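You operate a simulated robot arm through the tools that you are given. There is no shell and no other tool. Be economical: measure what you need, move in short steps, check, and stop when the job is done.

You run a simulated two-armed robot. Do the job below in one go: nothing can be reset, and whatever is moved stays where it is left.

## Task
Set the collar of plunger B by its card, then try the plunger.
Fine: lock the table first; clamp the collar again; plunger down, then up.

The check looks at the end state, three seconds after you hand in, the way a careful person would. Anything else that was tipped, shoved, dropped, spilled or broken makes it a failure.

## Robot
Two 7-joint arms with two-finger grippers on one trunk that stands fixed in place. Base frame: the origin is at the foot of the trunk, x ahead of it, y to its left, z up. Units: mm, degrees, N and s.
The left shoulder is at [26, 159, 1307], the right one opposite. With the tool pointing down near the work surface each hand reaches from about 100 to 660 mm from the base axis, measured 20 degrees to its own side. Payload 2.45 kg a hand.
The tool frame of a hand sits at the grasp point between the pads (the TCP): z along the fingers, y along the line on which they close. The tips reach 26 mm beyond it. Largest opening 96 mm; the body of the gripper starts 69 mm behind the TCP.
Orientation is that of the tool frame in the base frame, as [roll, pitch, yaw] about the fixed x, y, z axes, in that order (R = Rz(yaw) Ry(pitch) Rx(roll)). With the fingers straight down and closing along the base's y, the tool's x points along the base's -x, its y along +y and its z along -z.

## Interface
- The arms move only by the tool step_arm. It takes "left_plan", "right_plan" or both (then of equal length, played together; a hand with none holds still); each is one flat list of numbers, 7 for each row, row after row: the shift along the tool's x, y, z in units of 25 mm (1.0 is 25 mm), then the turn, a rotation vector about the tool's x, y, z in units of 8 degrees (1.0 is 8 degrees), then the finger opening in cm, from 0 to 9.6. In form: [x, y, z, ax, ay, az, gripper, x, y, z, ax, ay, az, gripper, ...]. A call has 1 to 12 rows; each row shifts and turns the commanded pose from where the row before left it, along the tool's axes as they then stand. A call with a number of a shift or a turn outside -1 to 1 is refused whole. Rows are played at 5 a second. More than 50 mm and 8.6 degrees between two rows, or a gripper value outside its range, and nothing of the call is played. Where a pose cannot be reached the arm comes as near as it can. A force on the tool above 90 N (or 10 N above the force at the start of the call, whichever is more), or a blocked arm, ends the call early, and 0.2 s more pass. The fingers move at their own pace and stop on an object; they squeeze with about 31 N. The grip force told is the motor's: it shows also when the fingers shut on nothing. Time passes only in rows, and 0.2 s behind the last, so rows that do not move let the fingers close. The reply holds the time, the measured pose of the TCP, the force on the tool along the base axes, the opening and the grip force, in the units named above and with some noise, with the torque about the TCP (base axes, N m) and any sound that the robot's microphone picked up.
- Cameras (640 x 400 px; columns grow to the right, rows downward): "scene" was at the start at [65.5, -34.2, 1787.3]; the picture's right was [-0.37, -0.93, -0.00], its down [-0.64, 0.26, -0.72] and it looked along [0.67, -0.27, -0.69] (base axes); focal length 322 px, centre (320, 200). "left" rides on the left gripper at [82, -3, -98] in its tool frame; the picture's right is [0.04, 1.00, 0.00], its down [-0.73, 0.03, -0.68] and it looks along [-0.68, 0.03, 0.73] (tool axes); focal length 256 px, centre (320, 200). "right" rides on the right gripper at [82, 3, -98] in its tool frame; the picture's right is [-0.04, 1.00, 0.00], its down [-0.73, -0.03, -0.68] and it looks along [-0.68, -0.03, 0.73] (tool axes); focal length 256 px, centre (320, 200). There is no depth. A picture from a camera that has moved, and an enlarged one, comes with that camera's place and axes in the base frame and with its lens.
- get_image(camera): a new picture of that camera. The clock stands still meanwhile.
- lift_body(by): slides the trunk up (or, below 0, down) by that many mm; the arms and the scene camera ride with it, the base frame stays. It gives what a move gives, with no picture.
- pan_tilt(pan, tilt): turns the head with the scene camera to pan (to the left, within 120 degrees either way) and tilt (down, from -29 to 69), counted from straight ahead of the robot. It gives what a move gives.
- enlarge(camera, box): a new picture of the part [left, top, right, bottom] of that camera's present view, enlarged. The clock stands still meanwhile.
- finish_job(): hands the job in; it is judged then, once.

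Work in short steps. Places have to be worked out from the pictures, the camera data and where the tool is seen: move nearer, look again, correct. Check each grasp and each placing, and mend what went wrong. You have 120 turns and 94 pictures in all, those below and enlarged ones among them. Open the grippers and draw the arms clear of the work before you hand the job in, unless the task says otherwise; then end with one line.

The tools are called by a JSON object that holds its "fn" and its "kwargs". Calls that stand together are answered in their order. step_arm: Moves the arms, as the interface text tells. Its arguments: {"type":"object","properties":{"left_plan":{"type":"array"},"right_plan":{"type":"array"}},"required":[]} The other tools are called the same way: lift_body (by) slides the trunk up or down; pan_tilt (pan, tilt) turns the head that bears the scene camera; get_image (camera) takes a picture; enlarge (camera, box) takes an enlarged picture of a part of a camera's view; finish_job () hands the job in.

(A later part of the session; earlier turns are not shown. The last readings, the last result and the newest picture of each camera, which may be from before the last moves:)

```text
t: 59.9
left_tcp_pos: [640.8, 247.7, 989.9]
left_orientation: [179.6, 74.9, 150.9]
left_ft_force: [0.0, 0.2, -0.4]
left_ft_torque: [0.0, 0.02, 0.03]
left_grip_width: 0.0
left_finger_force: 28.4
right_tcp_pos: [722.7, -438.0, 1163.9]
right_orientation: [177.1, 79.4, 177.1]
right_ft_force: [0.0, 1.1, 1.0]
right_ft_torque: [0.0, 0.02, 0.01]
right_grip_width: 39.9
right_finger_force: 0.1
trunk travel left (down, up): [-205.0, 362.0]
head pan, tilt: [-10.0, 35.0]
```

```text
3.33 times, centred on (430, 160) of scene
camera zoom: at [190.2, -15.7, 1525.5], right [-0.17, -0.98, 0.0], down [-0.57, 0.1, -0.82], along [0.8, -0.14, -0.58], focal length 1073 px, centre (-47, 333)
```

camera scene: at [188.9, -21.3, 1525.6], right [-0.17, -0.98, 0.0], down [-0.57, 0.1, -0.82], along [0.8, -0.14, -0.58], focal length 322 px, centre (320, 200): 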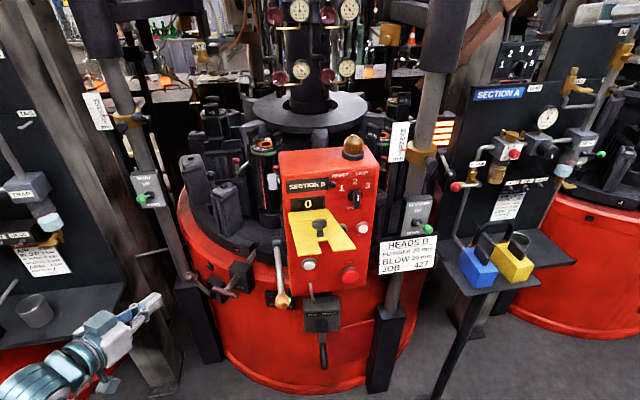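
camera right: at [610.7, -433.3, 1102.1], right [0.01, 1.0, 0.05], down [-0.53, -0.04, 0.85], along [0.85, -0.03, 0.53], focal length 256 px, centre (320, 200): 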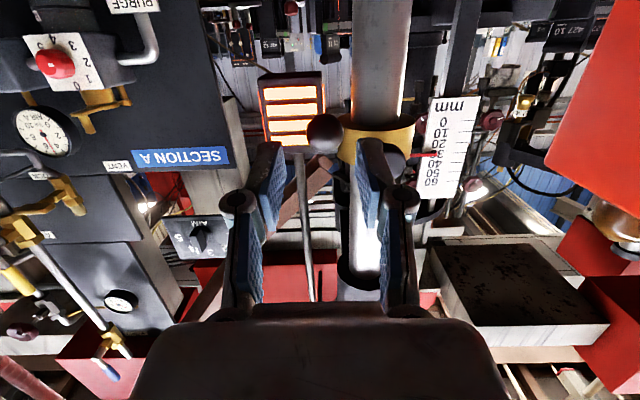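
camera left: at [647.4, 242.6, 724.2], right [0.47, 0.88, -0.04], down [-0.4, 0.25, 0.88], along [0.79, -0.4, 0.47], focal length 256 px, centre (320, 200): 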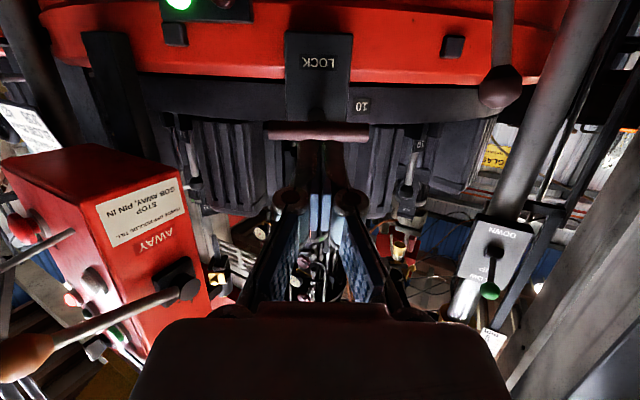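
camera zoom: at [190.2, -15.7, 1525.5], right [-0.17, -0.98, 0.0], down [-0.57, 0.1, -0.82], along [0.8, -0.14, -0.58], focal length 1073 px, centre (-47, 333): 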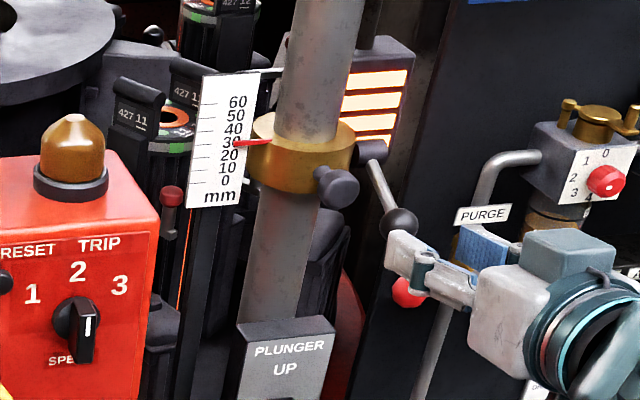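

The ball is at about (781,-433,1153). I advance, keeping the fingers shallow, and close on it.

{"fn": "step_arm", "kwargs": {"right_plan": [0, 0.06, 0.603, 0, 0, 0, 4, 0, 0.06, 0.603, 0, 0, 0, 4, 0, 0.06, 0.603, 0, 0, 0, 4, 0, 0, 0, 0, 0, 0, 1.8, 0, 0, 0, 0, 0, 0, 1.8, 0, 0, 0, 0, 0, 0, 1.8]}}

{"fn": "enlarge", "kwargs": {"camera": "right", "box": [220, 40, 540, 240]}}

```text
t: 61.3
left_tcp_pos: [640.0, 245.6, 991.5]
left_orientation: [179.2, 75.0, 150.7]
left_ft_force: [0.3, 0.5, 0.6]
left_ft_torque: [0.0, 0.06, -0.02]
left_grip_width: 0.1
left_finger_force: 28.3
right_tcp_pos: [767.7, -434.8, 1156.8]
right_orientation: [176.7, 79.5, 176.8]
right_ft_force: [2.3, -6.9, 2.9]
right_ft_torque: [0.01, -0.1, -0.11]
right_grip_width: 24.4
right_finger_force: 44.8
trunk travel left (down, up): [-205.0, 362.0]
head pan, tilt: [-10.0, 35.0]
```

```text
2.00 times, centred on (380, 140) of right
camera zoom: at [656.3, -429.8, 1094.4], right [0.01, 1.0, 0.05], down [-0.53, -0.04, 0.84], along [0.85, -0.03, 0.53], focal length 512 px, centre (200, 320)
```

zoom: 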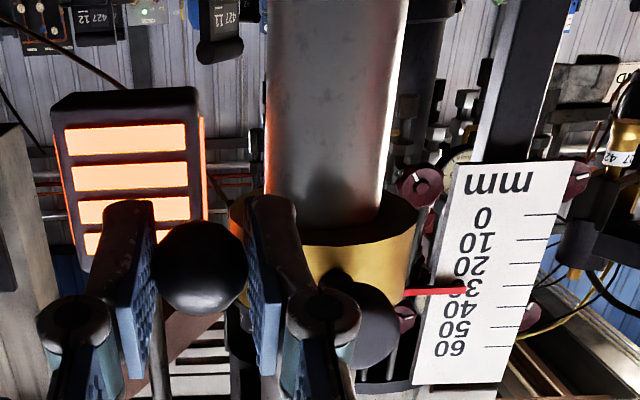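

The ball is held. I turn the lever up about 20° along its arc and check that the pointer stays put.

{"fn": "step_arm", "kwargs": {"right_plan": [-0.144, 0, -0.122, 0, 0, 0, 1.8, -0.144, 0, -0.122, 0, 0, 0, 1.8, -0.161, 0, -0.098, 0, 0, 0, 1.8, -0.161, 0, -0.098, 0, 0, 0, 1.8]}}

{"fn": "enlarge", "kwargs": {"camera": "right", "box": [220, 40, 540, 240]}}

```text
t: 62.3
left_tcp_pos: [643.5, 246.2, 988.1]
left_orientation: [179.4, 74.7, 151.0]
left_ft_force: [0.1, -0.2, -0.3]
left_ft_torque: [0.0, 0.0, 0.04]
left_grip_width: 0.0
left_finger_force: 28.6
right_tcp_pos: [763.3, -434.2, 1170.8]
right_orientation: [176.9, 79.1, 177.0]
right_ft_force: [21.5, -3.3, -11.2]
right_ft_torque: [0.0, 1.08, -0.04]
right_grip_width: 25.0
right_finger_force: 44.8
trunk travel left (down, up): [-205.0, 362.0]
head pan, tilt: [-10.0, 35.0]
```

```text
2.00 times, centred on (380, 140) of right
camera zoom: at [652.4, -430.1, 1108.0], right [0.01, 1.0, 0.05], down [-0.53, -0.04, 0.85], along [0.85, -0.03, 0.53], focal length 512 px, centre (200, 320)
```

zoom: 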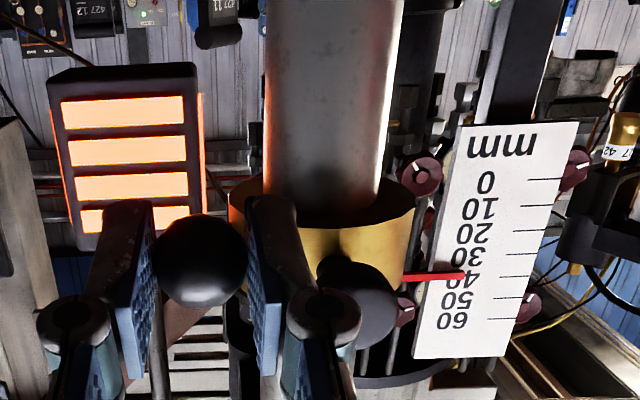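

Instead of the lever turning, the loose collar rode up to about 39, because the lever's friction exceeds the collar's. I bring it back down the same path and check; after that I will pull the ball toward the robot rather than lift it.

{"fn": "step_arm", "kwargs": {"right_plan": [0.161, 0, 0.098, 0, 0, 0, 1.8, 0.161, 0, 0.098, 0, 0, 0, 1.8, 0.144, 0, 0.122, 0, 0, 0, 1.8, 0.144, 0, 0.122, 0, 0, 0, 1.8, 0, 0, 0, 0, 0, 0, 1.8]}}

{"fn": "enlarge", "kwargs": {"camera": "right", "box": [220, 40, 540, 240]}}

```text
t: 63.5
left_tcp_pos: [639.4, 246.7, 990.7]
left_orientation: [179.2, 75.1, 150.6]
left_ft_force: [0.7, -0.1, -0.1]
left_ft_torque: [-0.03, 0.02, 0.0]
left_grip_width: 0.0
left_finger_force: 28.3
right_tcp_pos: [764.9, -434.2, 1159.0]
right_orientation: [176.8, 79.5, 176.9]
right_ft_force: [-3.0, -2.8, 2.7]
right_ft_torque: [0.0, -0.53, 0.01]
right_grip_width: 24.6
right_finger_force: 44.8
trunk travel left (down, up): [-205.0, 362.0]
head pan, tilt: [-10.0, 35.0]
```

```text
2.00 times, centred on (380, 140) of right
camera zoom: at [653.0, -430.0, 1095.9], right [0.01, 1.0, 0.05], down [-0.53, -0.04, 0.84], along [0.84, -0.03, 0.53], focal length 512 px, centre (200, 320)
```

zoom: 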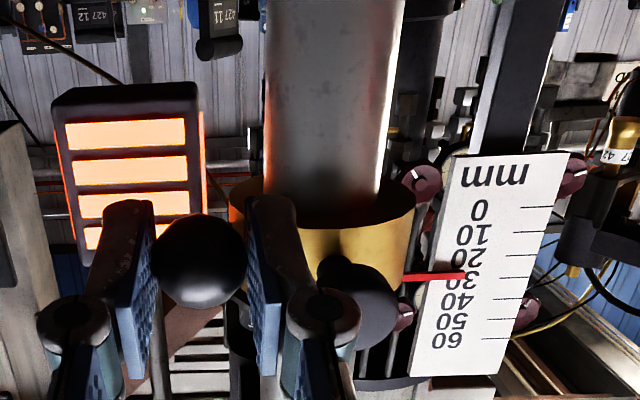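

It is back at about 28–29. Now I pull the ball straight toward the robot by 10 mm with almost no lift, to turn the lever.

{"fn": "step_arm", "kwargs": {"right_plan": [0.02, 0, -0.16, 0, 0, 0, 1.8, 0.01, 0, -0.16, 0, 0, 0, 1.8, 0.0, 0, -0.16, 0, 0, 0, 1.8]}}

{"fn": "enlarge", "kwargs": {"camera": "right", "box": [220, 40, 540, 240]}}

```text
t: 64.3
left_tcp_pos: [644.0, 245.4, 987.3]
left_orientation: [179.8, 74.9, 151.1]
left_ft_force: [-0.4, 0.3, 0.5]
left_ft_torque: [-0.05, 0.03, 0.04]
left_grip_width: 0.0
left_finger_force: 28.8
right_tcp_pos: [758.3, -434.5, 1152.0]
right_orientation: [177.4, 79.1, 177.3]
right_ft_force: [34.3, -4.1, -0.5]
right_ft_torque: [-0.06, 0.55, -0.01]
right_grip_width: 25.7
right_finger_force: 45.0
trunk travel left (down, up): [-205.0, 362.0]
head pan, tilt: [-10.0, 35.0]
```

```text
2.00 times, centred on (380, 140) of right
camera zoom: at [646.9, -430.1, 1090.2], right [0.01, 1.0, 0.05], down [-0.53, -0.04, 0.85], along [0.85, -0.03, 0.53], focal length 512 px, centre (200, 320)
```

zoom: 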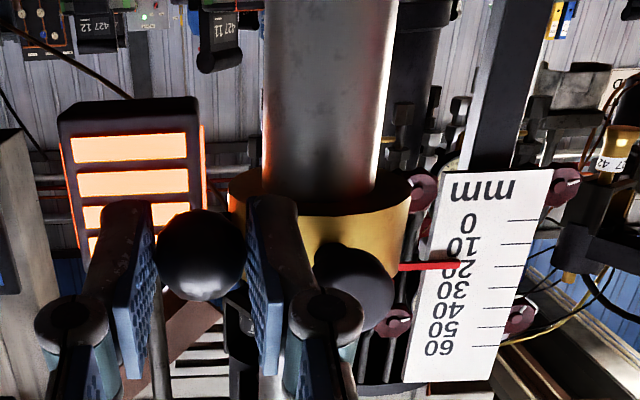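

With the pull the lever did turn somewhat, while the collar slid to about 20. I keep the pull of about 34 N and add lift slowly, which should go into turning the lever.

{"fn": "step_arm", "kwargs": {"right_plan": [-0.11, 0, -0.1, 0, 0, 0, 1.8, -0.11, 0, -0.08, 0, 0, 0, 1.8, -0.11, 0, -0.05, 0, 0, 0, 1.8]}}

{"fn": "enlarge", "kwargs": {"camera": "right", "box": [220, 40, 540, 240]}}

{"fn": "enlarge", "kwargs": {"camera": "scene", "box": [370, 100, 490, 220]}}

```text
t: 65.1
left_tcp_pos: [643.7, 246.0, 988.5]
left_orientation: [179.5, 74.8, 151.0]
left_ft_force: [0.0, -0.4, 0.2]
left_ft_torque: [-0.02, 0.02, -0.02]
left_grip_width: 0.0
left_finger_force: 28.3
right_tcp_pos: [755.5, -433.8, 1163.2]
right_orientation: [177.2, 79.0, 177.1]
right_ft_force: [21.7, -1.3, -12.1]
right_ft_torque: [-0.09, 1.1, -0.05]
right_grip_width: 24.8
right_finger_force: 45.0
trunk travel left (down, up): [-205.0, 362.0]
head pan, tilt: [-10.0, 35.0]
```

```text
2.00 times, centred on (380, 140) of right
camera zoom: at [643.4, -430.1, 1101.1], right [0.01, 1.0, 0.05], down [-0.53, -0.04, 0.85], along [0.85, -0.03, 0.53], focal length 512 px, centre (200, 320)
```

zoom: 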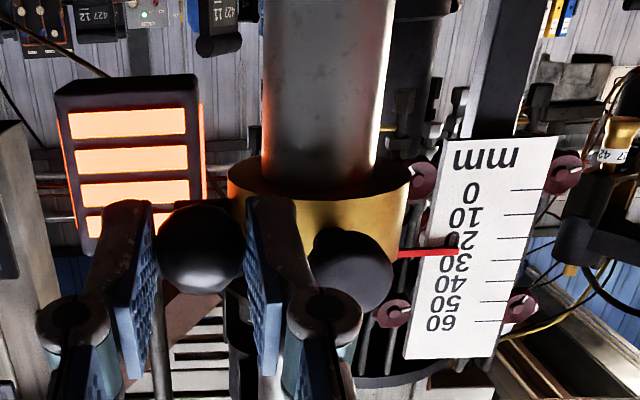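

```text
3.33 times, centred on (430, 160) of scene
camera zoom: at [199.7, -18.0, 1524.1], right [-0.17, -0.98, 0.0], down [-0.57, 0.1, -0.81], along [0.8, -0.14, -0.58], focal length 1073 px, centre (-47, 333)
```

zoom: 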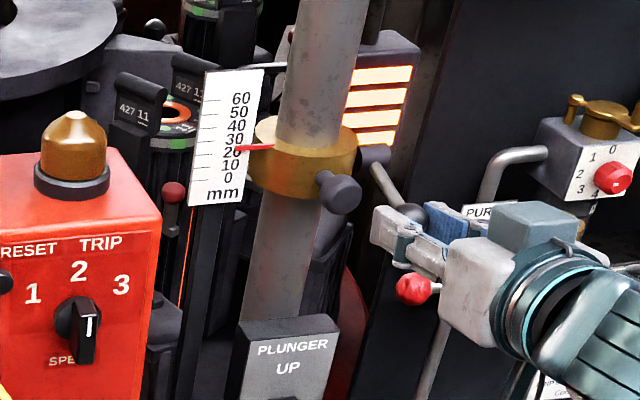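

The collar is at about 24 while the lever has turned from −35° to about −20°. I continue with the same mix of pull and lift.

{"fn": "step_arm", "kwargs": {"right_plan": [-0.08, 0, -0.14, 0, 0, 0, 1.8, -0.1, 0, -0.08, 0, 0, 0, 1.8, -0.12, 0, -0.02, 0, 0, 0, 1.8]}}

{"fn": "enlarge", "kwargs": {"camera": "right", "box": [220, 40, 540, 240]}}

```text
t: 65.9
left_tcp_pos: [642.8, 245.2, 987.6]
left_orientation: [179.6, 74.9, 150.9]
left_ft_force: [-0.5, 0.2, 0.2]
left_ft_torque: [0.0, 0.02, -0.01]
left_grip_width: 0.0
left_finger_force: 28.4
right_tcp_pos: [750.4, -434.2, 1172.6]
right_orientation: [176.9, 79.2, 176.9]
right_ft_force: [22.3, -0.6, -11.6]
right_ft_torque: [-0.02, 1.03, -0.11]
right_grip_width: 25.6
right_finger_force: 45.0
trunk travel left (down, up): [-205.0, 362.0]
head pan, tilt: [-10.0, 35.0]
```

```text
2.00 times, centred on (380, 140) of right
camera zoom: at [639.2, -430.1, 1110.3], right [0.01, 1.0, 0.05], down [-0.53, -0.04, 0.85], along [0.85, -0.03, 0.53], focal length 512 px, centre (200, 320)
```

zoom: 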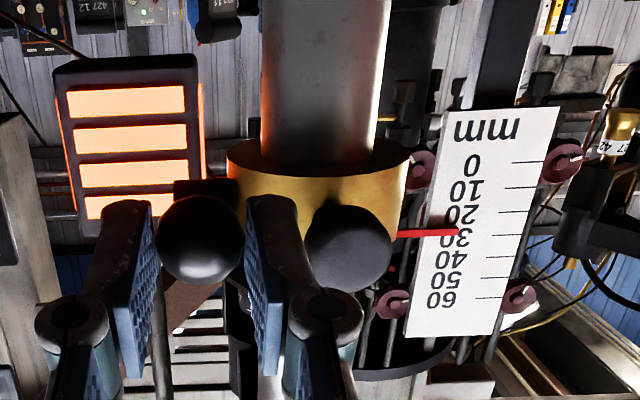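

The collar is at about 26 and the lever at about −12°. I lift further with less pull, so the collar also rides up toward 30.

{"fn": "step_arm", "kwargs": {"right_plan": [-0.1, 0, 0.04, 0, 0, 0, 1.8, -0.1, 0, 0.04, 0, 0, 0, 1.8]}}

{"fn": "enlarge", "kwargs": {"camera": "right", "box": [220, 40, 540, 240]}}

```text
t: 66.5
left_tcp_pos: [642.2, 246.4, 990.6]
left_orientation: [179.4, 74.9, 150.7]
left_ft_force: [0.7, 1.0, -0.6]
left_ft_torque: [-0.02, 0.02, -0.02]
left_grip_width: 0.0
left_finger_force: 28.8
right_tcp_pos: [750.9, -433.9, 1178.9]
right_orientation: [176.7, 79.3, 176.7]
right_ft_force: [8.3, -0.3, -10.2]
right_ft_torque: [0.03, 0.83, 0.12]
right_grip_width: 25.3
right_finger_force: 44.8
trunk travel left (down, up): [-205.0, 362.0]
head pan, tilt: [-10.0, 35.0]
```

```text
2.00 times, centred on (380, 140) of right
camera zoom: at [639.4, -430.0, 1116.8], right [0.01, 1.0, 0.05], down [-0.53, -0.04, 0.85], along [0.85, -0.03, 0.53], focal length 512 px, centre (200, 320)
```

zoom: 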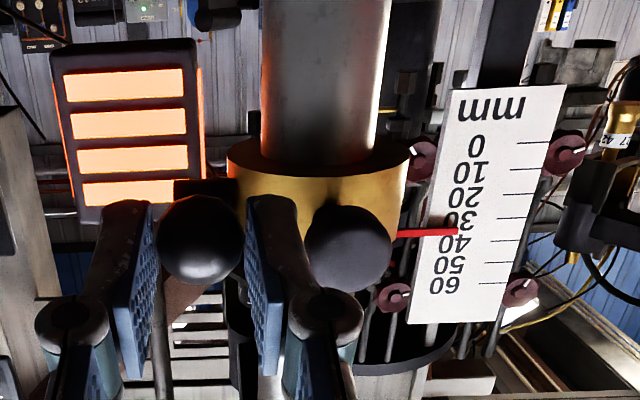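

With no pull, the lift moved only the collar (about 33.6 now). I press it back down about 6 mm, then pull harder and lift so the lever turns.

{"fn": "step_arm", "kwargs": {"right_plan": [0.118, 0, 0.022, 0, 0, 0, 1.8, 0.118, 0, 0.022, 0, 0, 0, 1.8, 0.118, 0, 0.022, 0, 0, 0, 1.8]}}

{"fn": "step_arm", "kwargs": {"right_plan": [0.03, 0, -0.157, 0, 0, 0, 1.8, 0.02, 0, -0.157, 0, 0, 0, 1.8, -0.105, 0, -0.05, 0, 0, 0, 1.8, -0.105, 0, -0.05, 0, 0, 0, 1.8]}}

{"fn": "enlarge", "kwargs": {"camera": "right", "box": [220, 40, 540, 240]}}

```text
t: 67.3
left_tcp_pos: [641.0, 247.5, 989.9]
left_orientation: [179.3, 74.9, 150.8]
left_ft_force: [-1.0, 0.2, 0.3]
left_ft_torque: [-0.02, 0.01, -0.03]
left_grip_width: 0.1
left_finger_force: 28.8
right_tcp_pos: [750.9, -434.0, 1171.6]
right_orientation: [176.9, 79.3, 177.0]
right_ft_force: [14.1, -4.9, 4.6]
right_ft_torque: [-0.02, -0.37, -0.03]
right_grip_width: 25.1
right_finger_force: 44.5
trunk travel left (down, up): [-205.0, 362.0]
head pan, tilt: [-10.0, 35.0]
```

```text
t: 68.3
left_tcp_pos: [642.8, 247.3, 989.0]
left_orientation: [179.9, 75.0, 151.3]
left_ft_force: [-0.1, 0.4, 0.1]
left_ft_torque: [0.05, 0.0, 0.04]
left_grip_width: 0.0
left_finger_force: 28.4
right_tcp_pos: [740.9, -432.5, 1176.1]
right_orientation: [177.8, 79.3, 177.7]
right_ft_force: [-0.1, 0.3, 0.2]
right_ft_torque: [-0.01, -0.04, -0.02]
right_grip_width: 18.1
right_finger_force: 0.0
trunk travel left (down, up): [-205.0, 362.0]
head pan, tilt: [-10.0, 35.0]
```

```text
2.00 times, centred on (380, 140) of right
camera zoom: at [630.3, -428.3, 1113.5], right [0.01, 1.0, 0.05], down [-0.53, -0.04, 0.85], along [0.85, -0.03, 0.53], focal length 512 px, centre (200, 320)
```

zoom: 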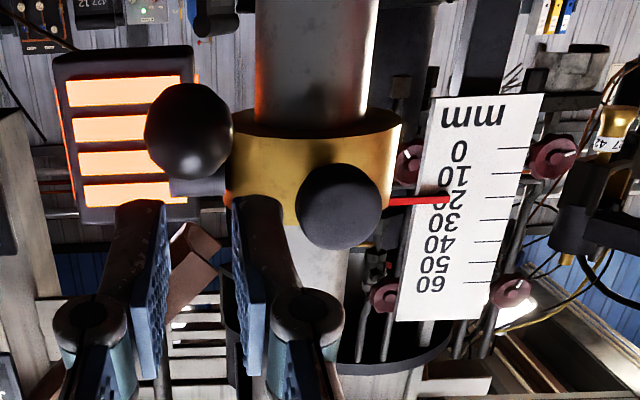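

The ball slipped from the fingers and the collar is back at about 19. A better way is to turn the hand 90° so the fingers close vertically, with the lower finger under the ball and the upper one on the collar's top. The squeeze then turns the lever with no net force on the collar. I back off and roll the hand.

{"fn": "step_arm", "kwargs": {"right_plan": [0, 0, -1, 0, 0, 0, 5, 0, 0, -1, 0, 0, 0, 5]}}

{"fn": "step_arm", "kwargs": {"right_plan": [0, 0, 0, 0, 0, -0.9375, 5, 0, 0, 0, 0, 0, -0.9375, 5, 0, 0, 0, 0, 0, -0.9375, 5, 0, 0, 0, 0, 0, -0.9375, 5, 0, 0, 0, 0, 0, -0.9375, 5, 0, 0, 0, 0, 0, -0.9375, 5, 0, 0, 0, 0, 0, -0.9375, 5, 0, 0, 0, 0, 0, -0.9375, 5, 0, 0, 0, 0, 0, -0.9375, 5, 0, 0, 0, 0, 0, -0.9375, 5, 0, 0, 0, 0, 0, -0.9375, 5, 0, 0, 0, 0, 0, -0.9375, 5]}}

{"fn": "get_image", "kwargs": {"camera": "right"}}

```text
t: 68.9
left_tcp_pos: [640.4, 247.1, 990.6]
left_orientation: [179.2, 75.0, 150.8]
left_ft_force: [-1.3, 0.5, 1.1]
left_ft_torque: [0.01, -0.01, 0.02]
left_grip_width: 0.1
left_finger_force: 28.6
right_tcp_pos: [690.9, -433.1, 1186.2]
right_orientation: [177.1, 79.5, 177.3]
right_ft_force: [-0.3, -0.1, 0.1]
right_ft_torque: [0.02, 0.02, 0.02]
right_grip_width: 50.2
right_finger_force: 0.1
trunk travel left (down, up): [-205.0, 362.0]
head pan, tilt: [-10.0, 35.0]
```

```text
t: 71.5
left_tcp_pos: [640.5, 247.4, 990.0]
left_orientation: [179.4, 75.1, 151.0]
left_ft_force: [0.0, 0.2, 0.4]
left_ft_torque: [0.0, 0.0, -0.01]
left_grip_width: 0.0
left_finger_force: 28.3
right_tcp_pos: [690.1, -431.6, 1186.9]
right_orientation: [-100.5, 0.3, -90.0]
right_ft_force: [0.5, 0.5, 0.3]
right_ft_torque: [0.03, 0.01, 0.01]
right_grip_width: 50.2
right_finger_force: 0.1
trunk travel left (down, up): [-205.0, 362.0]
head pan, tilt: [-10.0, 35.0]
```

```text
16 pictures are left
camera right: at [593.0, -513.9, 1199.8], right [-0.18, 0.05, -0.98], down [-0.66, 0.73, 0.16], along [0.73, 0.68, -0.1], focal length 256 px, centre (320, 200)
```

right: 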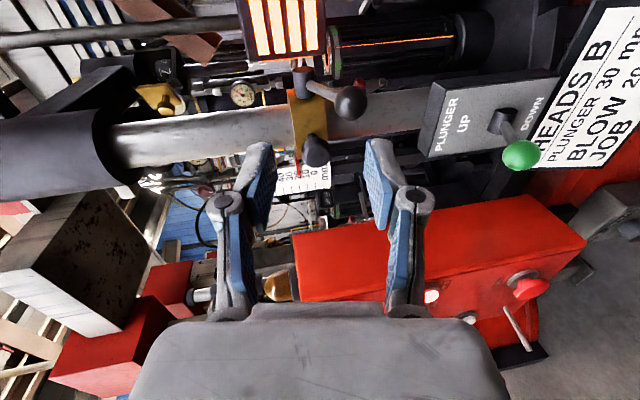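

The hand is rolled, and its camera now shows the lever side-on: ball about (783,-434,1146), hub about (837,-436,1177), knob about (787,-389,1172). First I grip the knob with vertical jaws and raise the collar from 19 to 30.

{"fn": "step_arm", "kwargs": {"right_plan": [-0.872, 0, 0, 0, 0, 0, 5, -0.872, 0, 0, 0, 0, 0, 5, 0, -0.025, 0.81, 0, 0, 0, 5, 0, -0.025, 0.81, 0, 0, 0, 5, 0, -0.025, 0.81, 0, 0, 0, 5, 0, -0.025, 0.81, 0, 0, 0, 5, 0, 0, 0, 0, 0, 0, 1.5, 0, 0, 0, 0, 0, 0, 1.5, 0, 0, 0, 0, 0, 0, 1.5]}}

{"fn": "enlarge", "kwargs": {"camera": "right", "box": [160, 40, 440, 240]}}

```text
t: 73.5
left_tcp_pos: [641.7, 247.6, 988.8]
left_orientation: [179.7, 75.0, 151.1]
left_ft_force: [-0.6, 0.0, -0.3]
left_ft_torque: [-0.01, 0.0, 0.05]
left_grip_width: 0.0
left_finger_force: 28.5
right_tcp_pos: [770.3, -387.2, 1174.7]
right_orientation: [-100.6, 0.5, -90.1]
right_ft_force: [9.6, -0.9, 4.1]
right_ft_torque: [0.0, -0.4, -0.4]
right_grip_width: 25.6
right_finger_force: 45.0
trunk travel left (down, up): [-205.0, 362.0]
head pan, tilt: [-10.0, 35.0]
```

```text
2.00 times, centred on (300, 140) of right
camera zoom: at [673.0, -468.7, 1188.3], right [-0.18, 0.05, -0.98], down [-0.66, 0.73, 0.16], along [0.73, 0.68, -0.1], focal length 512 px, centre (360, 320)
```

zoom: 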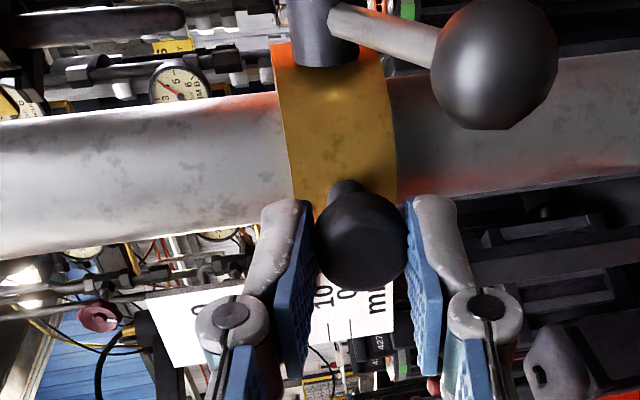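

The knob is held firmly between the vertical jaws. I lift 13 mm (allowing for compliance) and read the scale from the scene camera.

{"fn": "step_arm", "kwargs": {"right_plan": [0, -0.17, -0.031, 0, 0, 0, 1.5, 0, -0.17, -0.031, 0, 0, 0, 1.5, 0, -0.17, -0.031, 0, 0, 0, 1.5, 0, 0, 0, 0, 0, 0, 1.5]}}

{"fn": "enlarge", "kwargs": {"camera": "scene", "box": [390, 110, 450, 170]}}

```text
t: 74.5
left_tcp_pos: [640.5, 248.7, 989.5]
left_orientation: [179.5, 75.1, 151.0]
left_ft_force: [0.0, 0.1, -0.2]
left_ft_torque: [0.0, 0.03, -0.01]
left_grip_width: 0.0
left_finger_force: 28.8
right_tcp_pos: [771.1, -387.8, 1187.2]
right_orientation: [-100.6, 0.5, -89.8]
right_ft_force: [-8.1, 4.6, -11.0]
right_ft_torque: [0.15, 0.41, 0.58]
right_grip_width: 25.3
right_finger_force: 45.0
trunk travel left (down, up): [-205.0, 362.0]
head pan, tilt: [-10.0, 35.0]
```

```text
6.67 times, centred on (420, 140) of scene
camera zoom: at [190.6, -14.3, 1525.3], right [-0.17, -0.98, 0.0], down [-0.57, 0.1, -0.82], along [0.8, -0.14, -0.58], focal length 2146 px, centre (-347, 600)
```

zoom: 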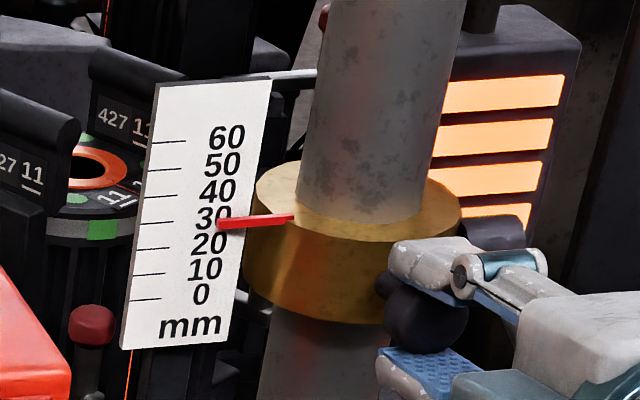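

Compared with the verified "30" view, it now reads about 28. I lift 2 mm more and look again.

{"fn": "step_arm", "kwargs": {"right_plan": [0, -0.08, -0.015, 0, 0, 0, 1.5, 0, 0, 0, 0, 0, 0, 1.5]}}

{"fn": "enlarge", "kwargs": {"camera": "scene", "box": [390, 110, 450, 170]}}

```text
t: 75.1
left_tcp_pos: [640.2, 248.0, 990.2]
left_orientation: [179.6, 75.1, 151.1]
left_ft_force: [0.6, 0.2, -0.3]
left_ft_torque: [-0.01, -0.01, -0.02]
left_grip_width: 0.0
left_finger_force: 28.8
right_tcp_pos: [770.1, -387.5, 1189.2]
right_orientation: [-100.7, 0.4, -89.9]
right_ft_force: [-7.1, 4.5, -10.8]
right_ft_torque: [0.22, 0.25, 0.99]
right_grip_width: 25.1
right_finger_force: 45.1
trunk travel left (down, up): [-205.0, 362.0]
head pan, tilt: [-10.0, 35.0]
```

```text
6.67 times, centred on (420, 140) of scene
camera zoom: at [190.7, -13.9, 1525.3], right [-0.17, -0.98, 0.0], down [-0.57, 0.1, -0.82], along [0.8, -0.14, -0.58], focal length 2146 px, centre (-347, 600)
```

zoom: 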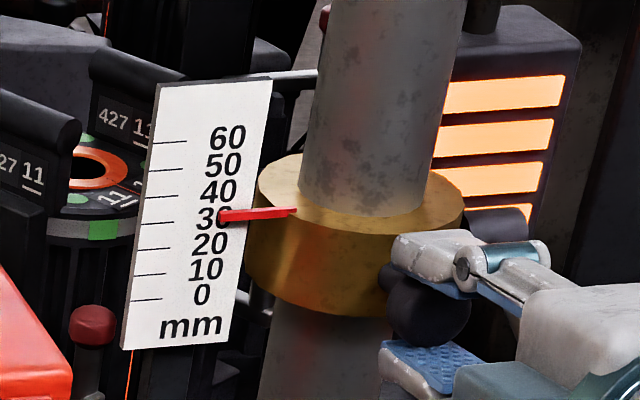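

That reads 30 now. I release, back off, move across to the lever's line and open the jaws to 73 mm, stopping short of the ball.

{"fn": "step_arm", "kwargs": {"right_plan": [0, 0, 0, 0, 0, 0, 5, 0, 0, 0, 0, 0, 0, 5, 0, 0, -0.8, 0, 0, 0, 5, 0, 0, -0.8, 0, 0, 0, 5, 0, 0, -0.8, 0, 0, 0, 5, 0.83, 0, 0, 0, 0, 0, 7.3, 0.83, 0, 0, 0, 0, 0, 7.3, 0, 0.215, 0.6, 0, 0, 0, 7.3, 0, 0.215, 0.6, 0, 0, 0, 7.3]}}

{"fn": "get_image", "kwargs": {"camera": "right"}}

```text
t: 77.1
left_tcp_pos: [641.3, 246.9, 989.7]
left_orientation: [179.6, 75.0, 151.0]
left_ft_force: [0.4, -0.3, -0.1]
left_ft_torque: [-0.01, -0.01, 0.01]
left_grip_width: 0.1
left_finger_force: 28.0
right_tcp_pos: [738.3, -429.8, 1184.2]
right_orientation: [-100.6, 0.5, -90.0]
right_ft_force: [1.1, 0.0, -0.5]
right_ft_torque: [0.03, 0.01, 0.0]
right_grip_width: 72.6
right_finger_force: 0.0
trunk travel left (down, up): [-205.0, 362.0]
head pan, tilt: [-10.0, 35.0]
```

```text
12 pictures are left
camera right: at [642.1, -511.9, 1197.3], right [-0.18, 0.05, -0.98], down [-0.66, 0.73, 0.16], along [0.73, 0.68, -0.1], focal length 256 px, centre (320, 200)
```

right: 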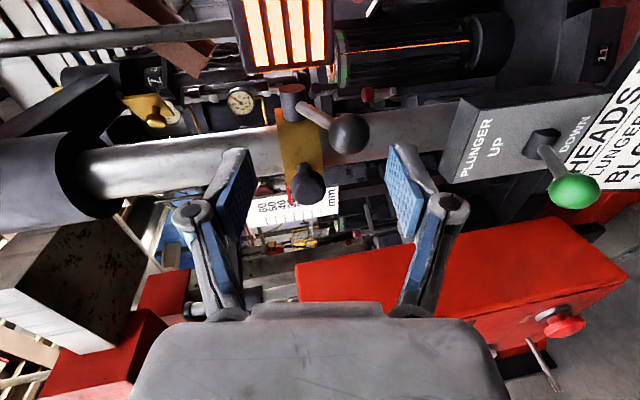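

From this view, advancing straight gives about 6 mm clearance over the collar's top and 4 mm under the ball. I advance 70 mm.

{"fn": "step_arm", "kwargs": {"right_plan": [0, 0, 0.7, 0, 0, 0, 7.3, 0, 0, 0.7, 0, 0, 0, 7.3, 0, 0, 0.7, 0, 0, 0, 7.3, 0, 0, 0.7, 0, 0, 0, 7.3, 0, 0, 0, 0, 0, 0, 7.3]}}

{"fn": "get_image", "kwargs": {"camera": "right"}}

```text
t: 78.3
left_tcp_pos: [639.1, 246.8, 991.0]
left_orientation: [179.2, 75.2, 150.8]
left_ft_force: [-0.5, -0.8, -0.3]
left_ft_torque: [0.02, -0.02, 0.02]
left_grip_width: 0.0
left_finger_force: 28.2
right_tcp_pos: [801.4, -428.2, 1178.2]
right_orientation: [-98.9, 0.2, -90.9]
right_ft_force: [0.1, 0.0, 0.5]
right_ft_torque: [0.03, 0.0, -0.01]
right_grip_width: 73.0
right_finger_force: 0.1
right hand out of reach, approached as far as the arm can: row 3, 4
trunk travel left (down, up): [-205.0, 362.0]
head pan, tilt: [-10.0, 35.0]
```

```text
11 pictures are left
camera right: at [702.4, -508.1, 1189.6], right [-0.15, 0.05, -0.99], down [-0.65, 0.74, 0.14], along [0.74, 0.67, -0.08], focal length 256 px, centre (320, 200)
```

right: 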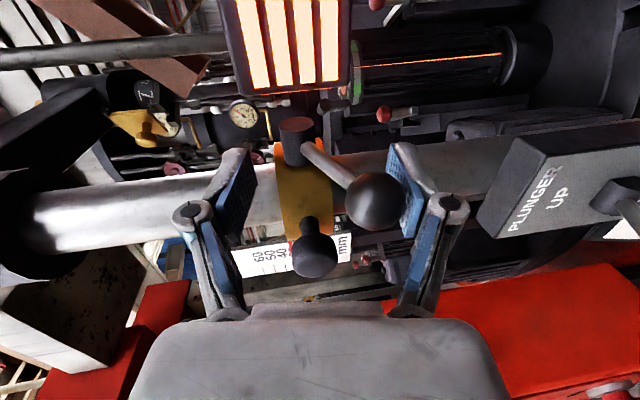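

The arm is just at its reach limit. I withdraw, raise the trunk 80 mm, lower the hand by the same amount and come in again for better reach.

{"fn": "step_arm", "kwargs": {"right_plan": [0, 0, -0.7, 0, 0, 0, 7.3, 0, 0, -0.7, 0, 0, 0, 7.3, 0, 0, -0.7, 0, 0, 0, 7.3, 0, 0, -0.7, 0, 0, 0, 7.3]}}

{"fn": "lift_body", "kwargs": {"by": 80}}

{"fn": "step_arm", "kwargs": {"right_plan": [0, 0.79, 0.144, 0, 0, 0, 7.3, 0, 0.79, 0.144, 0, 0, 0, 7.3, 0, 0.79, 0.144, 0, 0, 0, 7.3, 0, 0.79, 0.144, 0, 0, 0, 7.3, 0, 0, 0, 0, 0, 0, 7.3]}}

```text
t: 79.3
left_tcp_pos: [640.0, 247.3, 991.5]
left_orientation: [179.3, 75.1, 150.8]
left_ft_force: [-0.6, -0.3, 0.7]
left_ft_torque: [0.01, 0.0, 0.02]
left_grip_width: 0.1
left_finger_force: 28.4
right_tcp_pos: [736.5, -430.6, 1185.7]
right_orientation: [-100.5, 0.5, -90.1]
right_ft_force: [-0.3, -0.4, 0.4]
right_ft_torque: [0.0, 0.07, 0.01]
right_grip_width: 72.8
right_finger_force: 0.0
trunk travel left (down, up): [-205.0, 362.0]
head pan, tilt: [-10.0, 35.0]
```

```text
t: 80.5
left_tcp_pos: [640.5, 248.2, 1068.8]
left_orientation: [179.7, 74.9, 151.2]
left_ft_force: [-1.2, 0.2, -0.2]
left_ft_torque: [-0.03, 0.0, 0.02]
left_grip_width: 0.0
left_finger_force: 28.4
right_tcp_pos: [739.7, -429.7, 1262.3]
right_orientation: [-100.7, 0.6, -90.0]
right_ft_force: [0.4, 0.0, -0.5]
right_ft_torque: [-0.03, 0.02, 0.0]
right_grip_width: 72.9
right_finger_force: 0.0
trunk travel left (down, up): [-285.0, 282.0]
head pan, tilt: [-10.0, 35.0]
```

```text
t: 81.7
left_tcp_pos: [640.8, 246.9, 1070.4]
left_orientation: [179.4, 75.1, 150.9]
left_ft_force: [0.7, -0.1, -0.3]
left_ft_torque: [-0.01, -0.03, -0.01]
left_grip_width: 0.0
left_finger_force: 28.9
right_tcp_pos: [737.7, -429.8, 1182.1]
right_orientation: [-100.7, 0.5, -90.0]
right_ft_force: [-0.1, 0.4, -0.5]
right_ft_torque: [0.01, -0.02, 0.02]
right_grip_width: 73.0
right_finger_force: 0.1
trunk travel left (down, up): [-285.0, 282.0]
head pan, tilt: [-10.0, 35.0]
```

The hand is 2 mm lower than before, which is still within the clearances. I advance 70 mm again.

{"fn": "step_arm", "kwargs": {"right_plan": [0, -0.03, 0.7, 0, 0, 0, 7.3, 0, 0, 0.7, 0, 0, 0, 7.3, 0, 0, 0.7, 0, 0, 0, 7.3, 0, 0, 0.7, 0, 0, 0, 7.3, 0, 0, 0, 0, 0, 0, 7.3]}}

{"fn": "enlarge", "kwargs": {"camera": "right", "box": [160, 80, 480, 280]}}

```text
t: 82.9
left_tcp_pos: [639.0, 246.5, 1070.9]
left_orientation: [179.4, 75.1, 150.8]
left_ft_force: [-1.2, 0.2, 0.1]
left_ft_torque: [0.02, -0.03, -0.03]
left_grip_width: 0.0
left_finger_force: 28.2
right_tcp_pos: [807.3, -430.2, 1172.1]
right_orientation: [-100.5, 0.5, -90.1]
right_ft_force: [0.5, 0.3, 0.9]
right_ft_torque: [-0.01, -0.01, 0.0]
right_grip_width: 72.9
right_finger_force: 0.0
trunk travel left (down, up): [-285.0, 282.0]
head pan, tilt: [-10.0, 35.0]
```

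```text
2.00 times, centred on (320, 180) of right
camera zoom: at [710.1, -512.0, 1185.2], right [-0.18, 0.05, -0.98], down [-0.66, 0.73, 0.16], along [0.73, 0.68, -0.1], focal length 512 px, centre (320, 240)
```

zoom: 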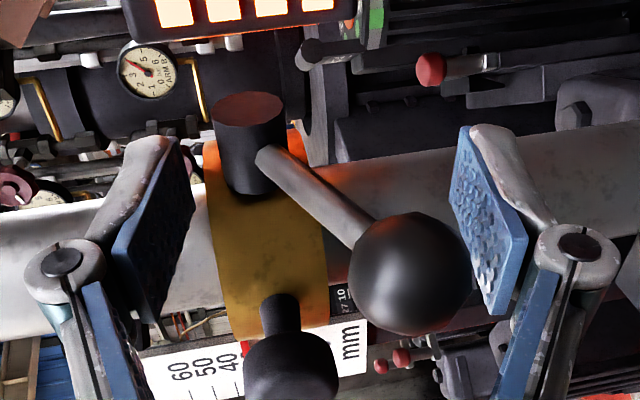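

The geometry is right: the upper finger is just over the collar top and the lower finger just under the ball. I bring the upper finger down to the collar, then close stepwise while raising the hand half as much, so that only the lower finger moves.

{"fn": "step_arm", "kwargs": {"right_plan": [0, 0.12, 0, 0, 0, 0, 7.3, 0, -0.1, 0, 0, 0, 0, 6.8, 0, -0.1, 0, 0, 0, 0, 6.3, 0, -0.1, 0, 0, 0, 0, 5.8, 0, 0, 0, 0, 0, 0, 5.8]}}

{"fn": "enlarge", "kwargs": {"camera": "right", "box": [160, 80, 480, 280]}}

```text
t: 84.1
left_tcp_pos: [640.4, 246.2, 1070.2]
left_orientation: [179.3, 75.0, 150.7]
left_ft_force: [0.3, 0.6, 0.2]
left_ft_torque: [0.0, 0.0, -0.03]
left_grip_width: 0.0
left_finger_force: 28.5
right_tcp_pos: [809.0, -431.6, 1173.8]
right_orientation: [-100.6, 0.5, -90.2]
right_ft_force: [1.2, -2.1, -2.5]
right_ft_torque: [0.04, -0.09, -0.07]
right_grip_width: 58.5
right_finger_force: 0.2
trunk travel left (down, up): [-285.0, 282.0]
head pan, tilt: [-10.0, 35.0]
```

```text
2.00 times, centred on (320, 180) of right
camera zoom: at [711.2, -513.0, 1187.8], right [-0.18, 0.05, -0.98], down [-0.66, 0.73, 0.16], along [0.73, 0.68, -0.1], focal length 512 px, centre (320, 240)
```

zoom: 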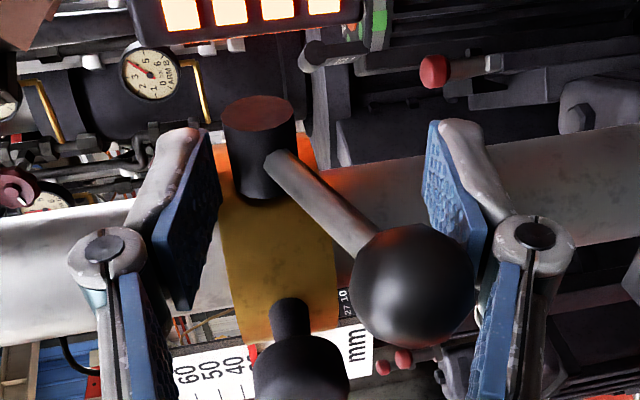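

The upper finger rests on the collar and the lower one is at the ball. I close further in steps, raising the hand by half each time.

{"fn": "step_arm", "kwargs": {"right_plan": [0, -0.1, 0, 0, 0, 0, 5.3, 0, -0.1, 0, 0, 0, 0, 4.8, 0, -0.1, 0, 0, 0, 0, 4.3, 0, 0, 0, 0, 0, 0, 4.3]}}

{"fn": "enlarge", "kwargs": {"camera": "right", "box": [160, 80, 480, 280]}}

```text
t: 85.1
left_tcp_pos: [640.5, 246.5, 1070.9]
left_orientation: [179.0, 74.9, 150.7]
left_ft_force: [0.2, -0.2, -0.9]
left_ft_torque: [0.0, -0.01, 0.0]
left_grip_width: 0.0
left_finger_force: 28.9
right_tcp_pos: [808.5, -432.0, 1181.9]
right_orientation: [-100.5, 0.6, -90.2]
right_ft_force: [-4.4, -4.1, -1.4]
right_ft_torque: [0.09, -0.16, -0.16]
right_grip_width: 44.6
right_finger_force: 1.3
trunk travel left (down, up): [-285.0, 282.0]
head pan, tilt: [-10.0, 35.0]
```

```text
2.00 times, centred on (320, 180) of right
camera zoom: at [711.3, -513.2, 1195.5], right [-0.18, 0.05, -0.98], down [-0.66, 0.73, 0.16], along [0.73, 0.68, -0.1], focal length 512 px, centre (320, 240)
```

zoom: 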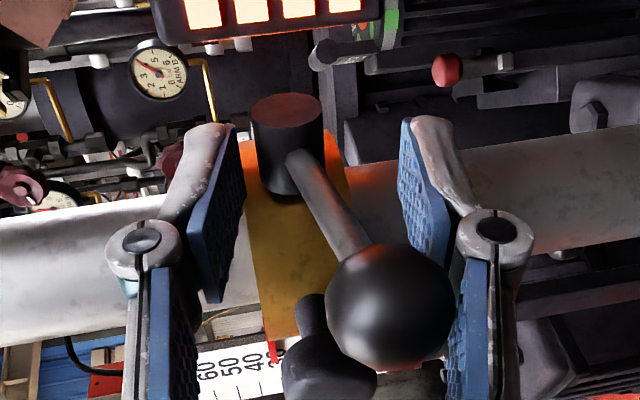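

The lever turns nicely between the fingers, with little net force on the collar. I continue closing.

{"fn": "step_arm", "kwargs": {"right_plan": [0, -0.1, 0, 0, 0, 0, 3.8, 0, -0.1, 0, 0, 0, 0, 3.3, 0, -0.1, 0, 0, 0, 0, 2.8, 0, 0, 0, 0, 0, 0, 2.8]}}

{"fn": "enlarge", "kwargs": {"camera": "right", "box": [160, 80, 480, 280]}}

```text
t: 86.1
left_tcp_pos: [640.6, 245.3, 1071.6]
left_orientation: [179.1, 75.0, 150.6]
left_ft_force: [-0.7, -1.0, 0.6]
left_ft_torque: [0.02, 0.01, 0.04]
left_grip_width: 0.0
left_finger_force: 28.3
right_tcp_pos: [808.8, -431.4, 1189.7]
right_orientation: [-100.5, 0.6, -90.1]
right_ft_force: [-2.7, -6.1, 0.8]
right_ft_torque: [0.04, 0.01, -0.12]
right_grip_width: 28.4
right_finger_force: 0.0
trunk travel left (down, up): [-285.0, 282.0]
head pan, tilt: [-10.0, 35.0]
```

```text
2.00 times, centred on (320, 180) of right
camera zoom: at [712.3, -513.3, 1203.1], right [-0.18, 0.05, -0.98], down [-0.66, 0.73, 0.16], along [0.73, 0.68, -0.1], focal length 512 px, centre (320, 240)
```

zoom: 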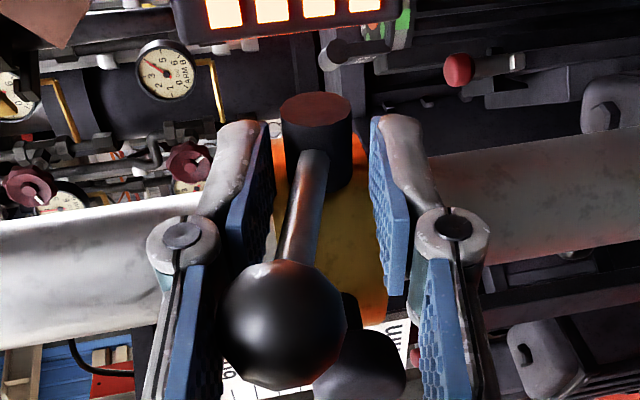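

The lever has swung past level and now points up, ahead of the lower finger. I open the jaws a little and look at the lever and the scale.

{"fn": "step_arm", "kwargs": {"right_plan": [0, 0, 0, 0, 0, 0, 6, 0, 0, 0, 0, 0, 0, 7.5, 0, 0, 0, 0, 0, 0, 7.5, 0, 0, -0.8, 0, 0, 0, 7.5, 0, 0, -0.8, 0, 0, 0, 7.5, 0, 0, -0.8, 0, 0, 0, 7.5]}}

{"fn": "enlarge", "kwargs": {"camera": "scene", "box": [380, 100, 470, 190]}}

```text
t: 87.5
left_tcp_pos: [639.2, 246.8, 1070.6]
left_orientation: [179.3, 75.1, 150.8]
left_ft_force: [0.3, 0.2, 0.5]
left_ft_torque: [0.0, 0.0, -0.02]
left_grip_width: 0.0
left_finger_force: 28.8
right_tcp_pos: [751.1, -428.6, 1202.2]
right_orientation: [-100.5, 0.5, -90.1]
right_ft_force: [0.3, -0.7, -0.3]
right_ft_torque: [0.01, -0.01, 0.02]
right_grip_width: 74.9
right_finger_force: 0.0
trunk travel left (down, up): [-285.0, 282.0]
head pan, tilt: [-10.0, 35.0]
```

```text
4.44 times, centred on (425, 145) of scene
camera zoom: at [128.8, -15.5, 1609.5], right [-0.17, -0.98, 0.0], down [-0.57, 0.1, -0.82], along [0.8, -0.14, -0.58], focal length 1431 px, centre (-147, 444)
```

zoom: 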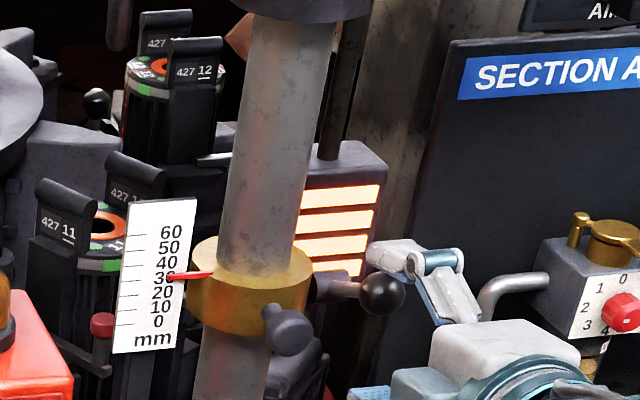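

The pointer reads 30 and the lever is nearly at its original angle, perhaps 3 mm low. I close the fingers, slide them under the ball, and press it up gently to finish the clamping.

{"fn": "step_arm", "kwargs": {"right_plan": [0, 0, -0.6, 0, 0, 0, 7.5, 0, 0, -0.6, 0, 0, 0, 0, 0, 0, 0, 0, 0, 0, 0, 0.09, 0.27, 0, 0, 0, 0, 0, 0.09, 0.27, 0, 0, 0, 0, 0, 0, 0, 0, 0, 0, 0, 0, 0, 0, 0.71, 0, 0, 0, 0, 0, 0, 0.71, 0, 0, 0, 0, 0, 0, 0.71, 0, 0, 0, 0]}}

{"fn": "step_arm", "kwargs": {"right_plan": [0, -0.08, 0, 0, 0, 0, 0, 0, -0.08, 0, 0, 0, 0, 0, 0, -0.08, 0, 0, 0, 0, 0]}}

```text
t: 89.5
left_tcp_pos: [641.5, 246.8, 1069.8]
left_orientation: [179.6, 75.0, 151.1]
left_ft_force: [0.3, 0.3, 0.9]
left_ft_torque: [0.01, 0.04, 0.02]
left_grip_width: 0.1
left_finger_force: 28.6
right_tcp_pos: [772.7, -435.0, 1182.8]
right_orientation: [-100.6, 0.4, -90.0]
right_ft_force: [0.6, 0.1, -0.5]
right_ft_torque: [-0.02, -0.01, 0.0]
right_grip_width: 0.0
right_finger_force: 28.4
trunk travel left (down, up): [-285.0, 282.0]
head pan, tilt: [-10.0, 35.0]
```

```text
t: 90.3
left_tcp_pos: [640.0, 247.0, 1070.3]
left_orientation: [179.3, 75.1, 150.8]
left_ft_force: [0.4, -0.7, 0.0]
left_ft_torque: [-0.02, 0.03, -0.01]
left_grip_width: 0.0
left_finger_force: 28.6
right_tcp_pos: [773.8, -436.4, 1185.1]
right_orientation: [-100.8, 0.6, -89.8]
right_ft_force: [-11.9, 3.2, -17.0]
right_ft_torque: [-0.04, -0.17, -0.01]
right_grip_width: 0.5
right_finger_force: 28.2
trunk travel left (down, up): [-285.0, 282.0]
head pan, tilt: [-10.0, 35.0]
```

Contact is made, with 17 N downward reaction. I press up 4 mm more in small steps.

{"fn": "step_arm", "kwargs": {"right_plan": [0, -0.08, 0, 0, 0, 0, 0, 0, -0.08, 0, 0, 0, 0, 0, 0, 0, 0, 0, 0, 0, 0]}}

{"fn": "step_arm", "kwargs": {"right_plan": [0, -0.08, 0, 0, 0, 0, 0, 0, -0.08, 0, 0, 0, 0, 0, 0, 0, 0, 0, 0, 0, 0]}}

```text
t: 91.1
left_tcp_pos: [641.2, 245.1, 1070.7]
left_orientation: [179.0, 75.0, 150.6]
left_ft_force: [-0.3, 0.1, 0.7]
left_ft_torque: [-0.01, -0.03, 0.01]
left_grip_width: 0.3
left_finger_force: 28.5
right_tcp_pos: [774.8, -436.2, 1186.1]
right_orientation: [-101.1, 0.5, -89.9]
right_ft_force: [-27.3, 6.7, -36.8]
right_ft_torque: [-0.07, -0.33, 0.0]
right_grip_width: 0.0
right_finger_force: 28.2
trunk travel left (down, up): [-285.0, 282.0]
head pan, tilt: [-10.0, 35.0]
```

```text
t: 91.9
left_tcp_pos: [640.4, 244.9, 1070.6]
left_orientation: [179.0, 75.0, 150.5]
left_ft_force: [0.2, -0.2, 0.5]
left_ft_torque: [0.02, 0.0, -0.02]
left_grip_width: 0.0
left_finger_force: 28.8
right_tcp_pos: [774.8, -437.3, 1185.4]
right_orientation: [-101.4, 0.6, -89.8]
right_ft_force: [-32.6, 5.8, -47.4]
right_ft_torque: [-0.16, -0.43, 0.06]
right_grip_width: 0.0
right_finger_force: 28.9
trunk travel left (down, up): [-285.0, 282.0]
head pan, tilt: [-10.0, 35.0]
```

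The lever is at its stop: 47 N up and nothing moves, so it is clamped. I back off downward and out, and check the pointer with the side camera.

{"fn": "step_arm", "kwargs": {"right_plan": [0, 0.16, 0, 0, 0, 0, 0, 0, 0.2, 0, 0, 0, 0, 0, 0, 0.2, -0.2, 0, 0, 0, 0, 0, 0, -0.8, 0, 0, 0, 0, 0, 0, -0.8, 0, 0, 0, 0]}}

{"fn": "enlarge", "kwargs": {"camera": "scene", "box": [380, 105, 480, 225]}}

```text
t: 93.1
left_tcp_pos: [640.6, 248.0, 1070.1]
left_orientation: [179.6, 75.1, 151.1]
left_ft_force: [0.4, 0.0, 0.4]
left_ft_torque: [0.0, 0.01, -0.02]
left_grip_width: 0.3
left_finger_force: 28.1
right_tcp_pos: [726.5, -433.5, 1190.3]
right_orientation: [-100.4, 0.4, -90.1]
right_ft_force: [0.3, -0.3, -0.3]
right_ft_torque: [0.02, -0.04, -0.03]
right_grip_width: 0.0
right_finger_force: 28.8
trunk travel left (down, up): [-285.0, 282.0]
head pan, tilt: [-10.0, 35.0]
```

```text
3.33 times, centred on (430, 165) of scene
camera zoom: at [129.7, -14.5, 1609.4], right [-0.17, -0.98, 0.0], down [-0.57, 0.1, -0.82], along [0.8, -0.14, -0.58], focal length 1073 px, centre (-47, 317)
```

zoom: 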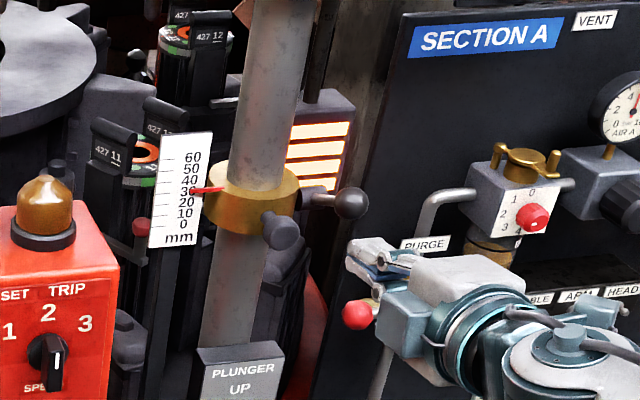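

The collar is at 30 and clamped. The plunger valve's green ball is at about (742,-390,1008), above its pivot (UP). I bring the right hand in front of it with the jaws open 40 mm vertically, then view it.

{"fn": "step_arm", "kwargs": {"right_plan": [-0.58, 0, -0.7, 0, 0, 0, 0, -0.58, 0, -0.7, 0, 0, 0, 0, -0.58, 0, -0.7, 0, 0, 0, 0, 0, 0.88, 0.2375, 0, 0, 0, 4, 0, 0.88, 0.2375, 0, 0, 0, 4, 0, 0.88, 0.2375, 0, 0, 0, 4, 0, 0.88, 0.2375, 0, 0, 0, 4, 0, 0.88, 0.2375, 0, 0, 0, 4, 0, 0.88, 0.2375, 0, 0, 0, 4, 0, 0.88, 0.2375, 0, 0, 0, 4, 0, 0.88, 0.2375, 0, 0, 0, 4]}}

{"fn": "get_image", "kwargs": {"camera": "right"}}

```text
t: 95.5
left_tcp_pos: [640.2, 246.6, 1069.7]
left_orientation: [179.4, 75.0, 150.9]
left_ft_force: [0.2, 0.3, -0.8]
left_ft_torque: [0.01, -0.01, -0.01]
left_grip_width: 0.0
left_finger_force: 28.5
right_tcp_pos: [690.1, -391.5, 1019.0]
right_orientation: [-100.6, 0.6, -90.2]
right_ft_force: [0.3, 0.8, 0.1]
right_ft_torque: [-0.02, 0.04, 0.01]
right_grip_width: 40.1
right_finger_force: 0.0
trunk travel left (down, up): [-285.0, 282.0]
head pan, tilt: [-10.0, 35.0]
```

```text
4 pictures are left
camera right: at [592.8, -473.1, 1033.5], right [-0.18, 0.05, -0.98], down [-0.66, 0.73, 0.16], along [0.73, 0.68, -0.1], focal length 256 px, centre (320, 200)
```

right: 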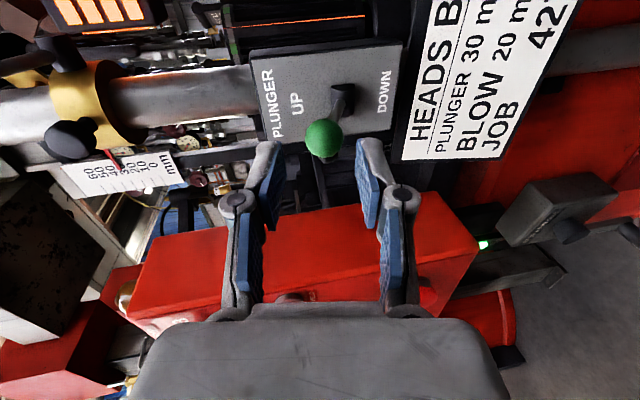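

The ball is centred between the jaws and the lever is on the UP side. I advance 43 mm and start moving down.

{"fn": "step_arm", "kwargs": {"right_plan": [0, 0, 0.57, 0, 0, 0, 4, 0, 0, 0.57, 0, 0, 0, 4, 0, 0, 0.57, 0, 0, 0, 4, 0, 0.197, 0.036, 0, 0, 0, 4, 0, 0.197, 0.036, 0, 0, 0, 4, 0, 0.197, 0.036, 0, 0, 0, 4, 0, 0.197, 0.036, 0, 0, 0, 4]}}

{"fn": "step_arm", "kwargs": {"right_plan": [0, 0.197, 0.036, 0, 0, 0, 4, 0, 0.197, 0.036, 0, 0, 0, 4, 0, 0.197, 0.036, 0, 0, 0, 4, 0, 0.197, 0.036, 0, 0, 0, 4]}}

```text
t: 97.1
left_tcp_pos: [640.4, 247.3, 1070.2]
left_orientation: [179.5, 75.1, 150.9]
left_ft_force: [-0.3, -0.3, 0.0]
left_ft_torque: [-0.01, 0.0, 0.01]
left_grip_width: 0.0
left_finger_force: 28.7
right_tcp_pos: [731.9, -389.7, 991.8]
right_orientation: [-100.7, 0.4, -90.1]
right_ft_force: [-0.3, 0.2, 0.9]
right_ft_torque: [-0.01, -0.03, 0.0]
right_grip_width: 41.7
right_finger_force: 1.0
trunk travel left (down, up): [-285.0, 282.0]
head pan, tilt: [-10.0, 35.0]
```

```text
t: 98.1
left_tcp_pos: [640.4, 247.6, 1069.6]
left_orientation: [179.5, 75.0, 151.1]
left_ft_force: [0.7, -0.2, 0.2]
left_ft_torque: [0.0, -0.01, 0.02]
left_grip_width: 0.0
left_finger_force: 28.1
right_tcp_pos: [731.7, -388.4, 970.1]
right_orientation: [-100.7, 0.5, -90.0]
right_ft_force: [-0.8, 0.7, -2.0]
right_ft_torque: [0.02, 0.01, -0.05]
right_grip_width: 41.5
right_finger_force: 1.0
trunk travel left (down, up): [-285.0, 282.0]
head pan, tilt: [-10.0, 35.0]
```

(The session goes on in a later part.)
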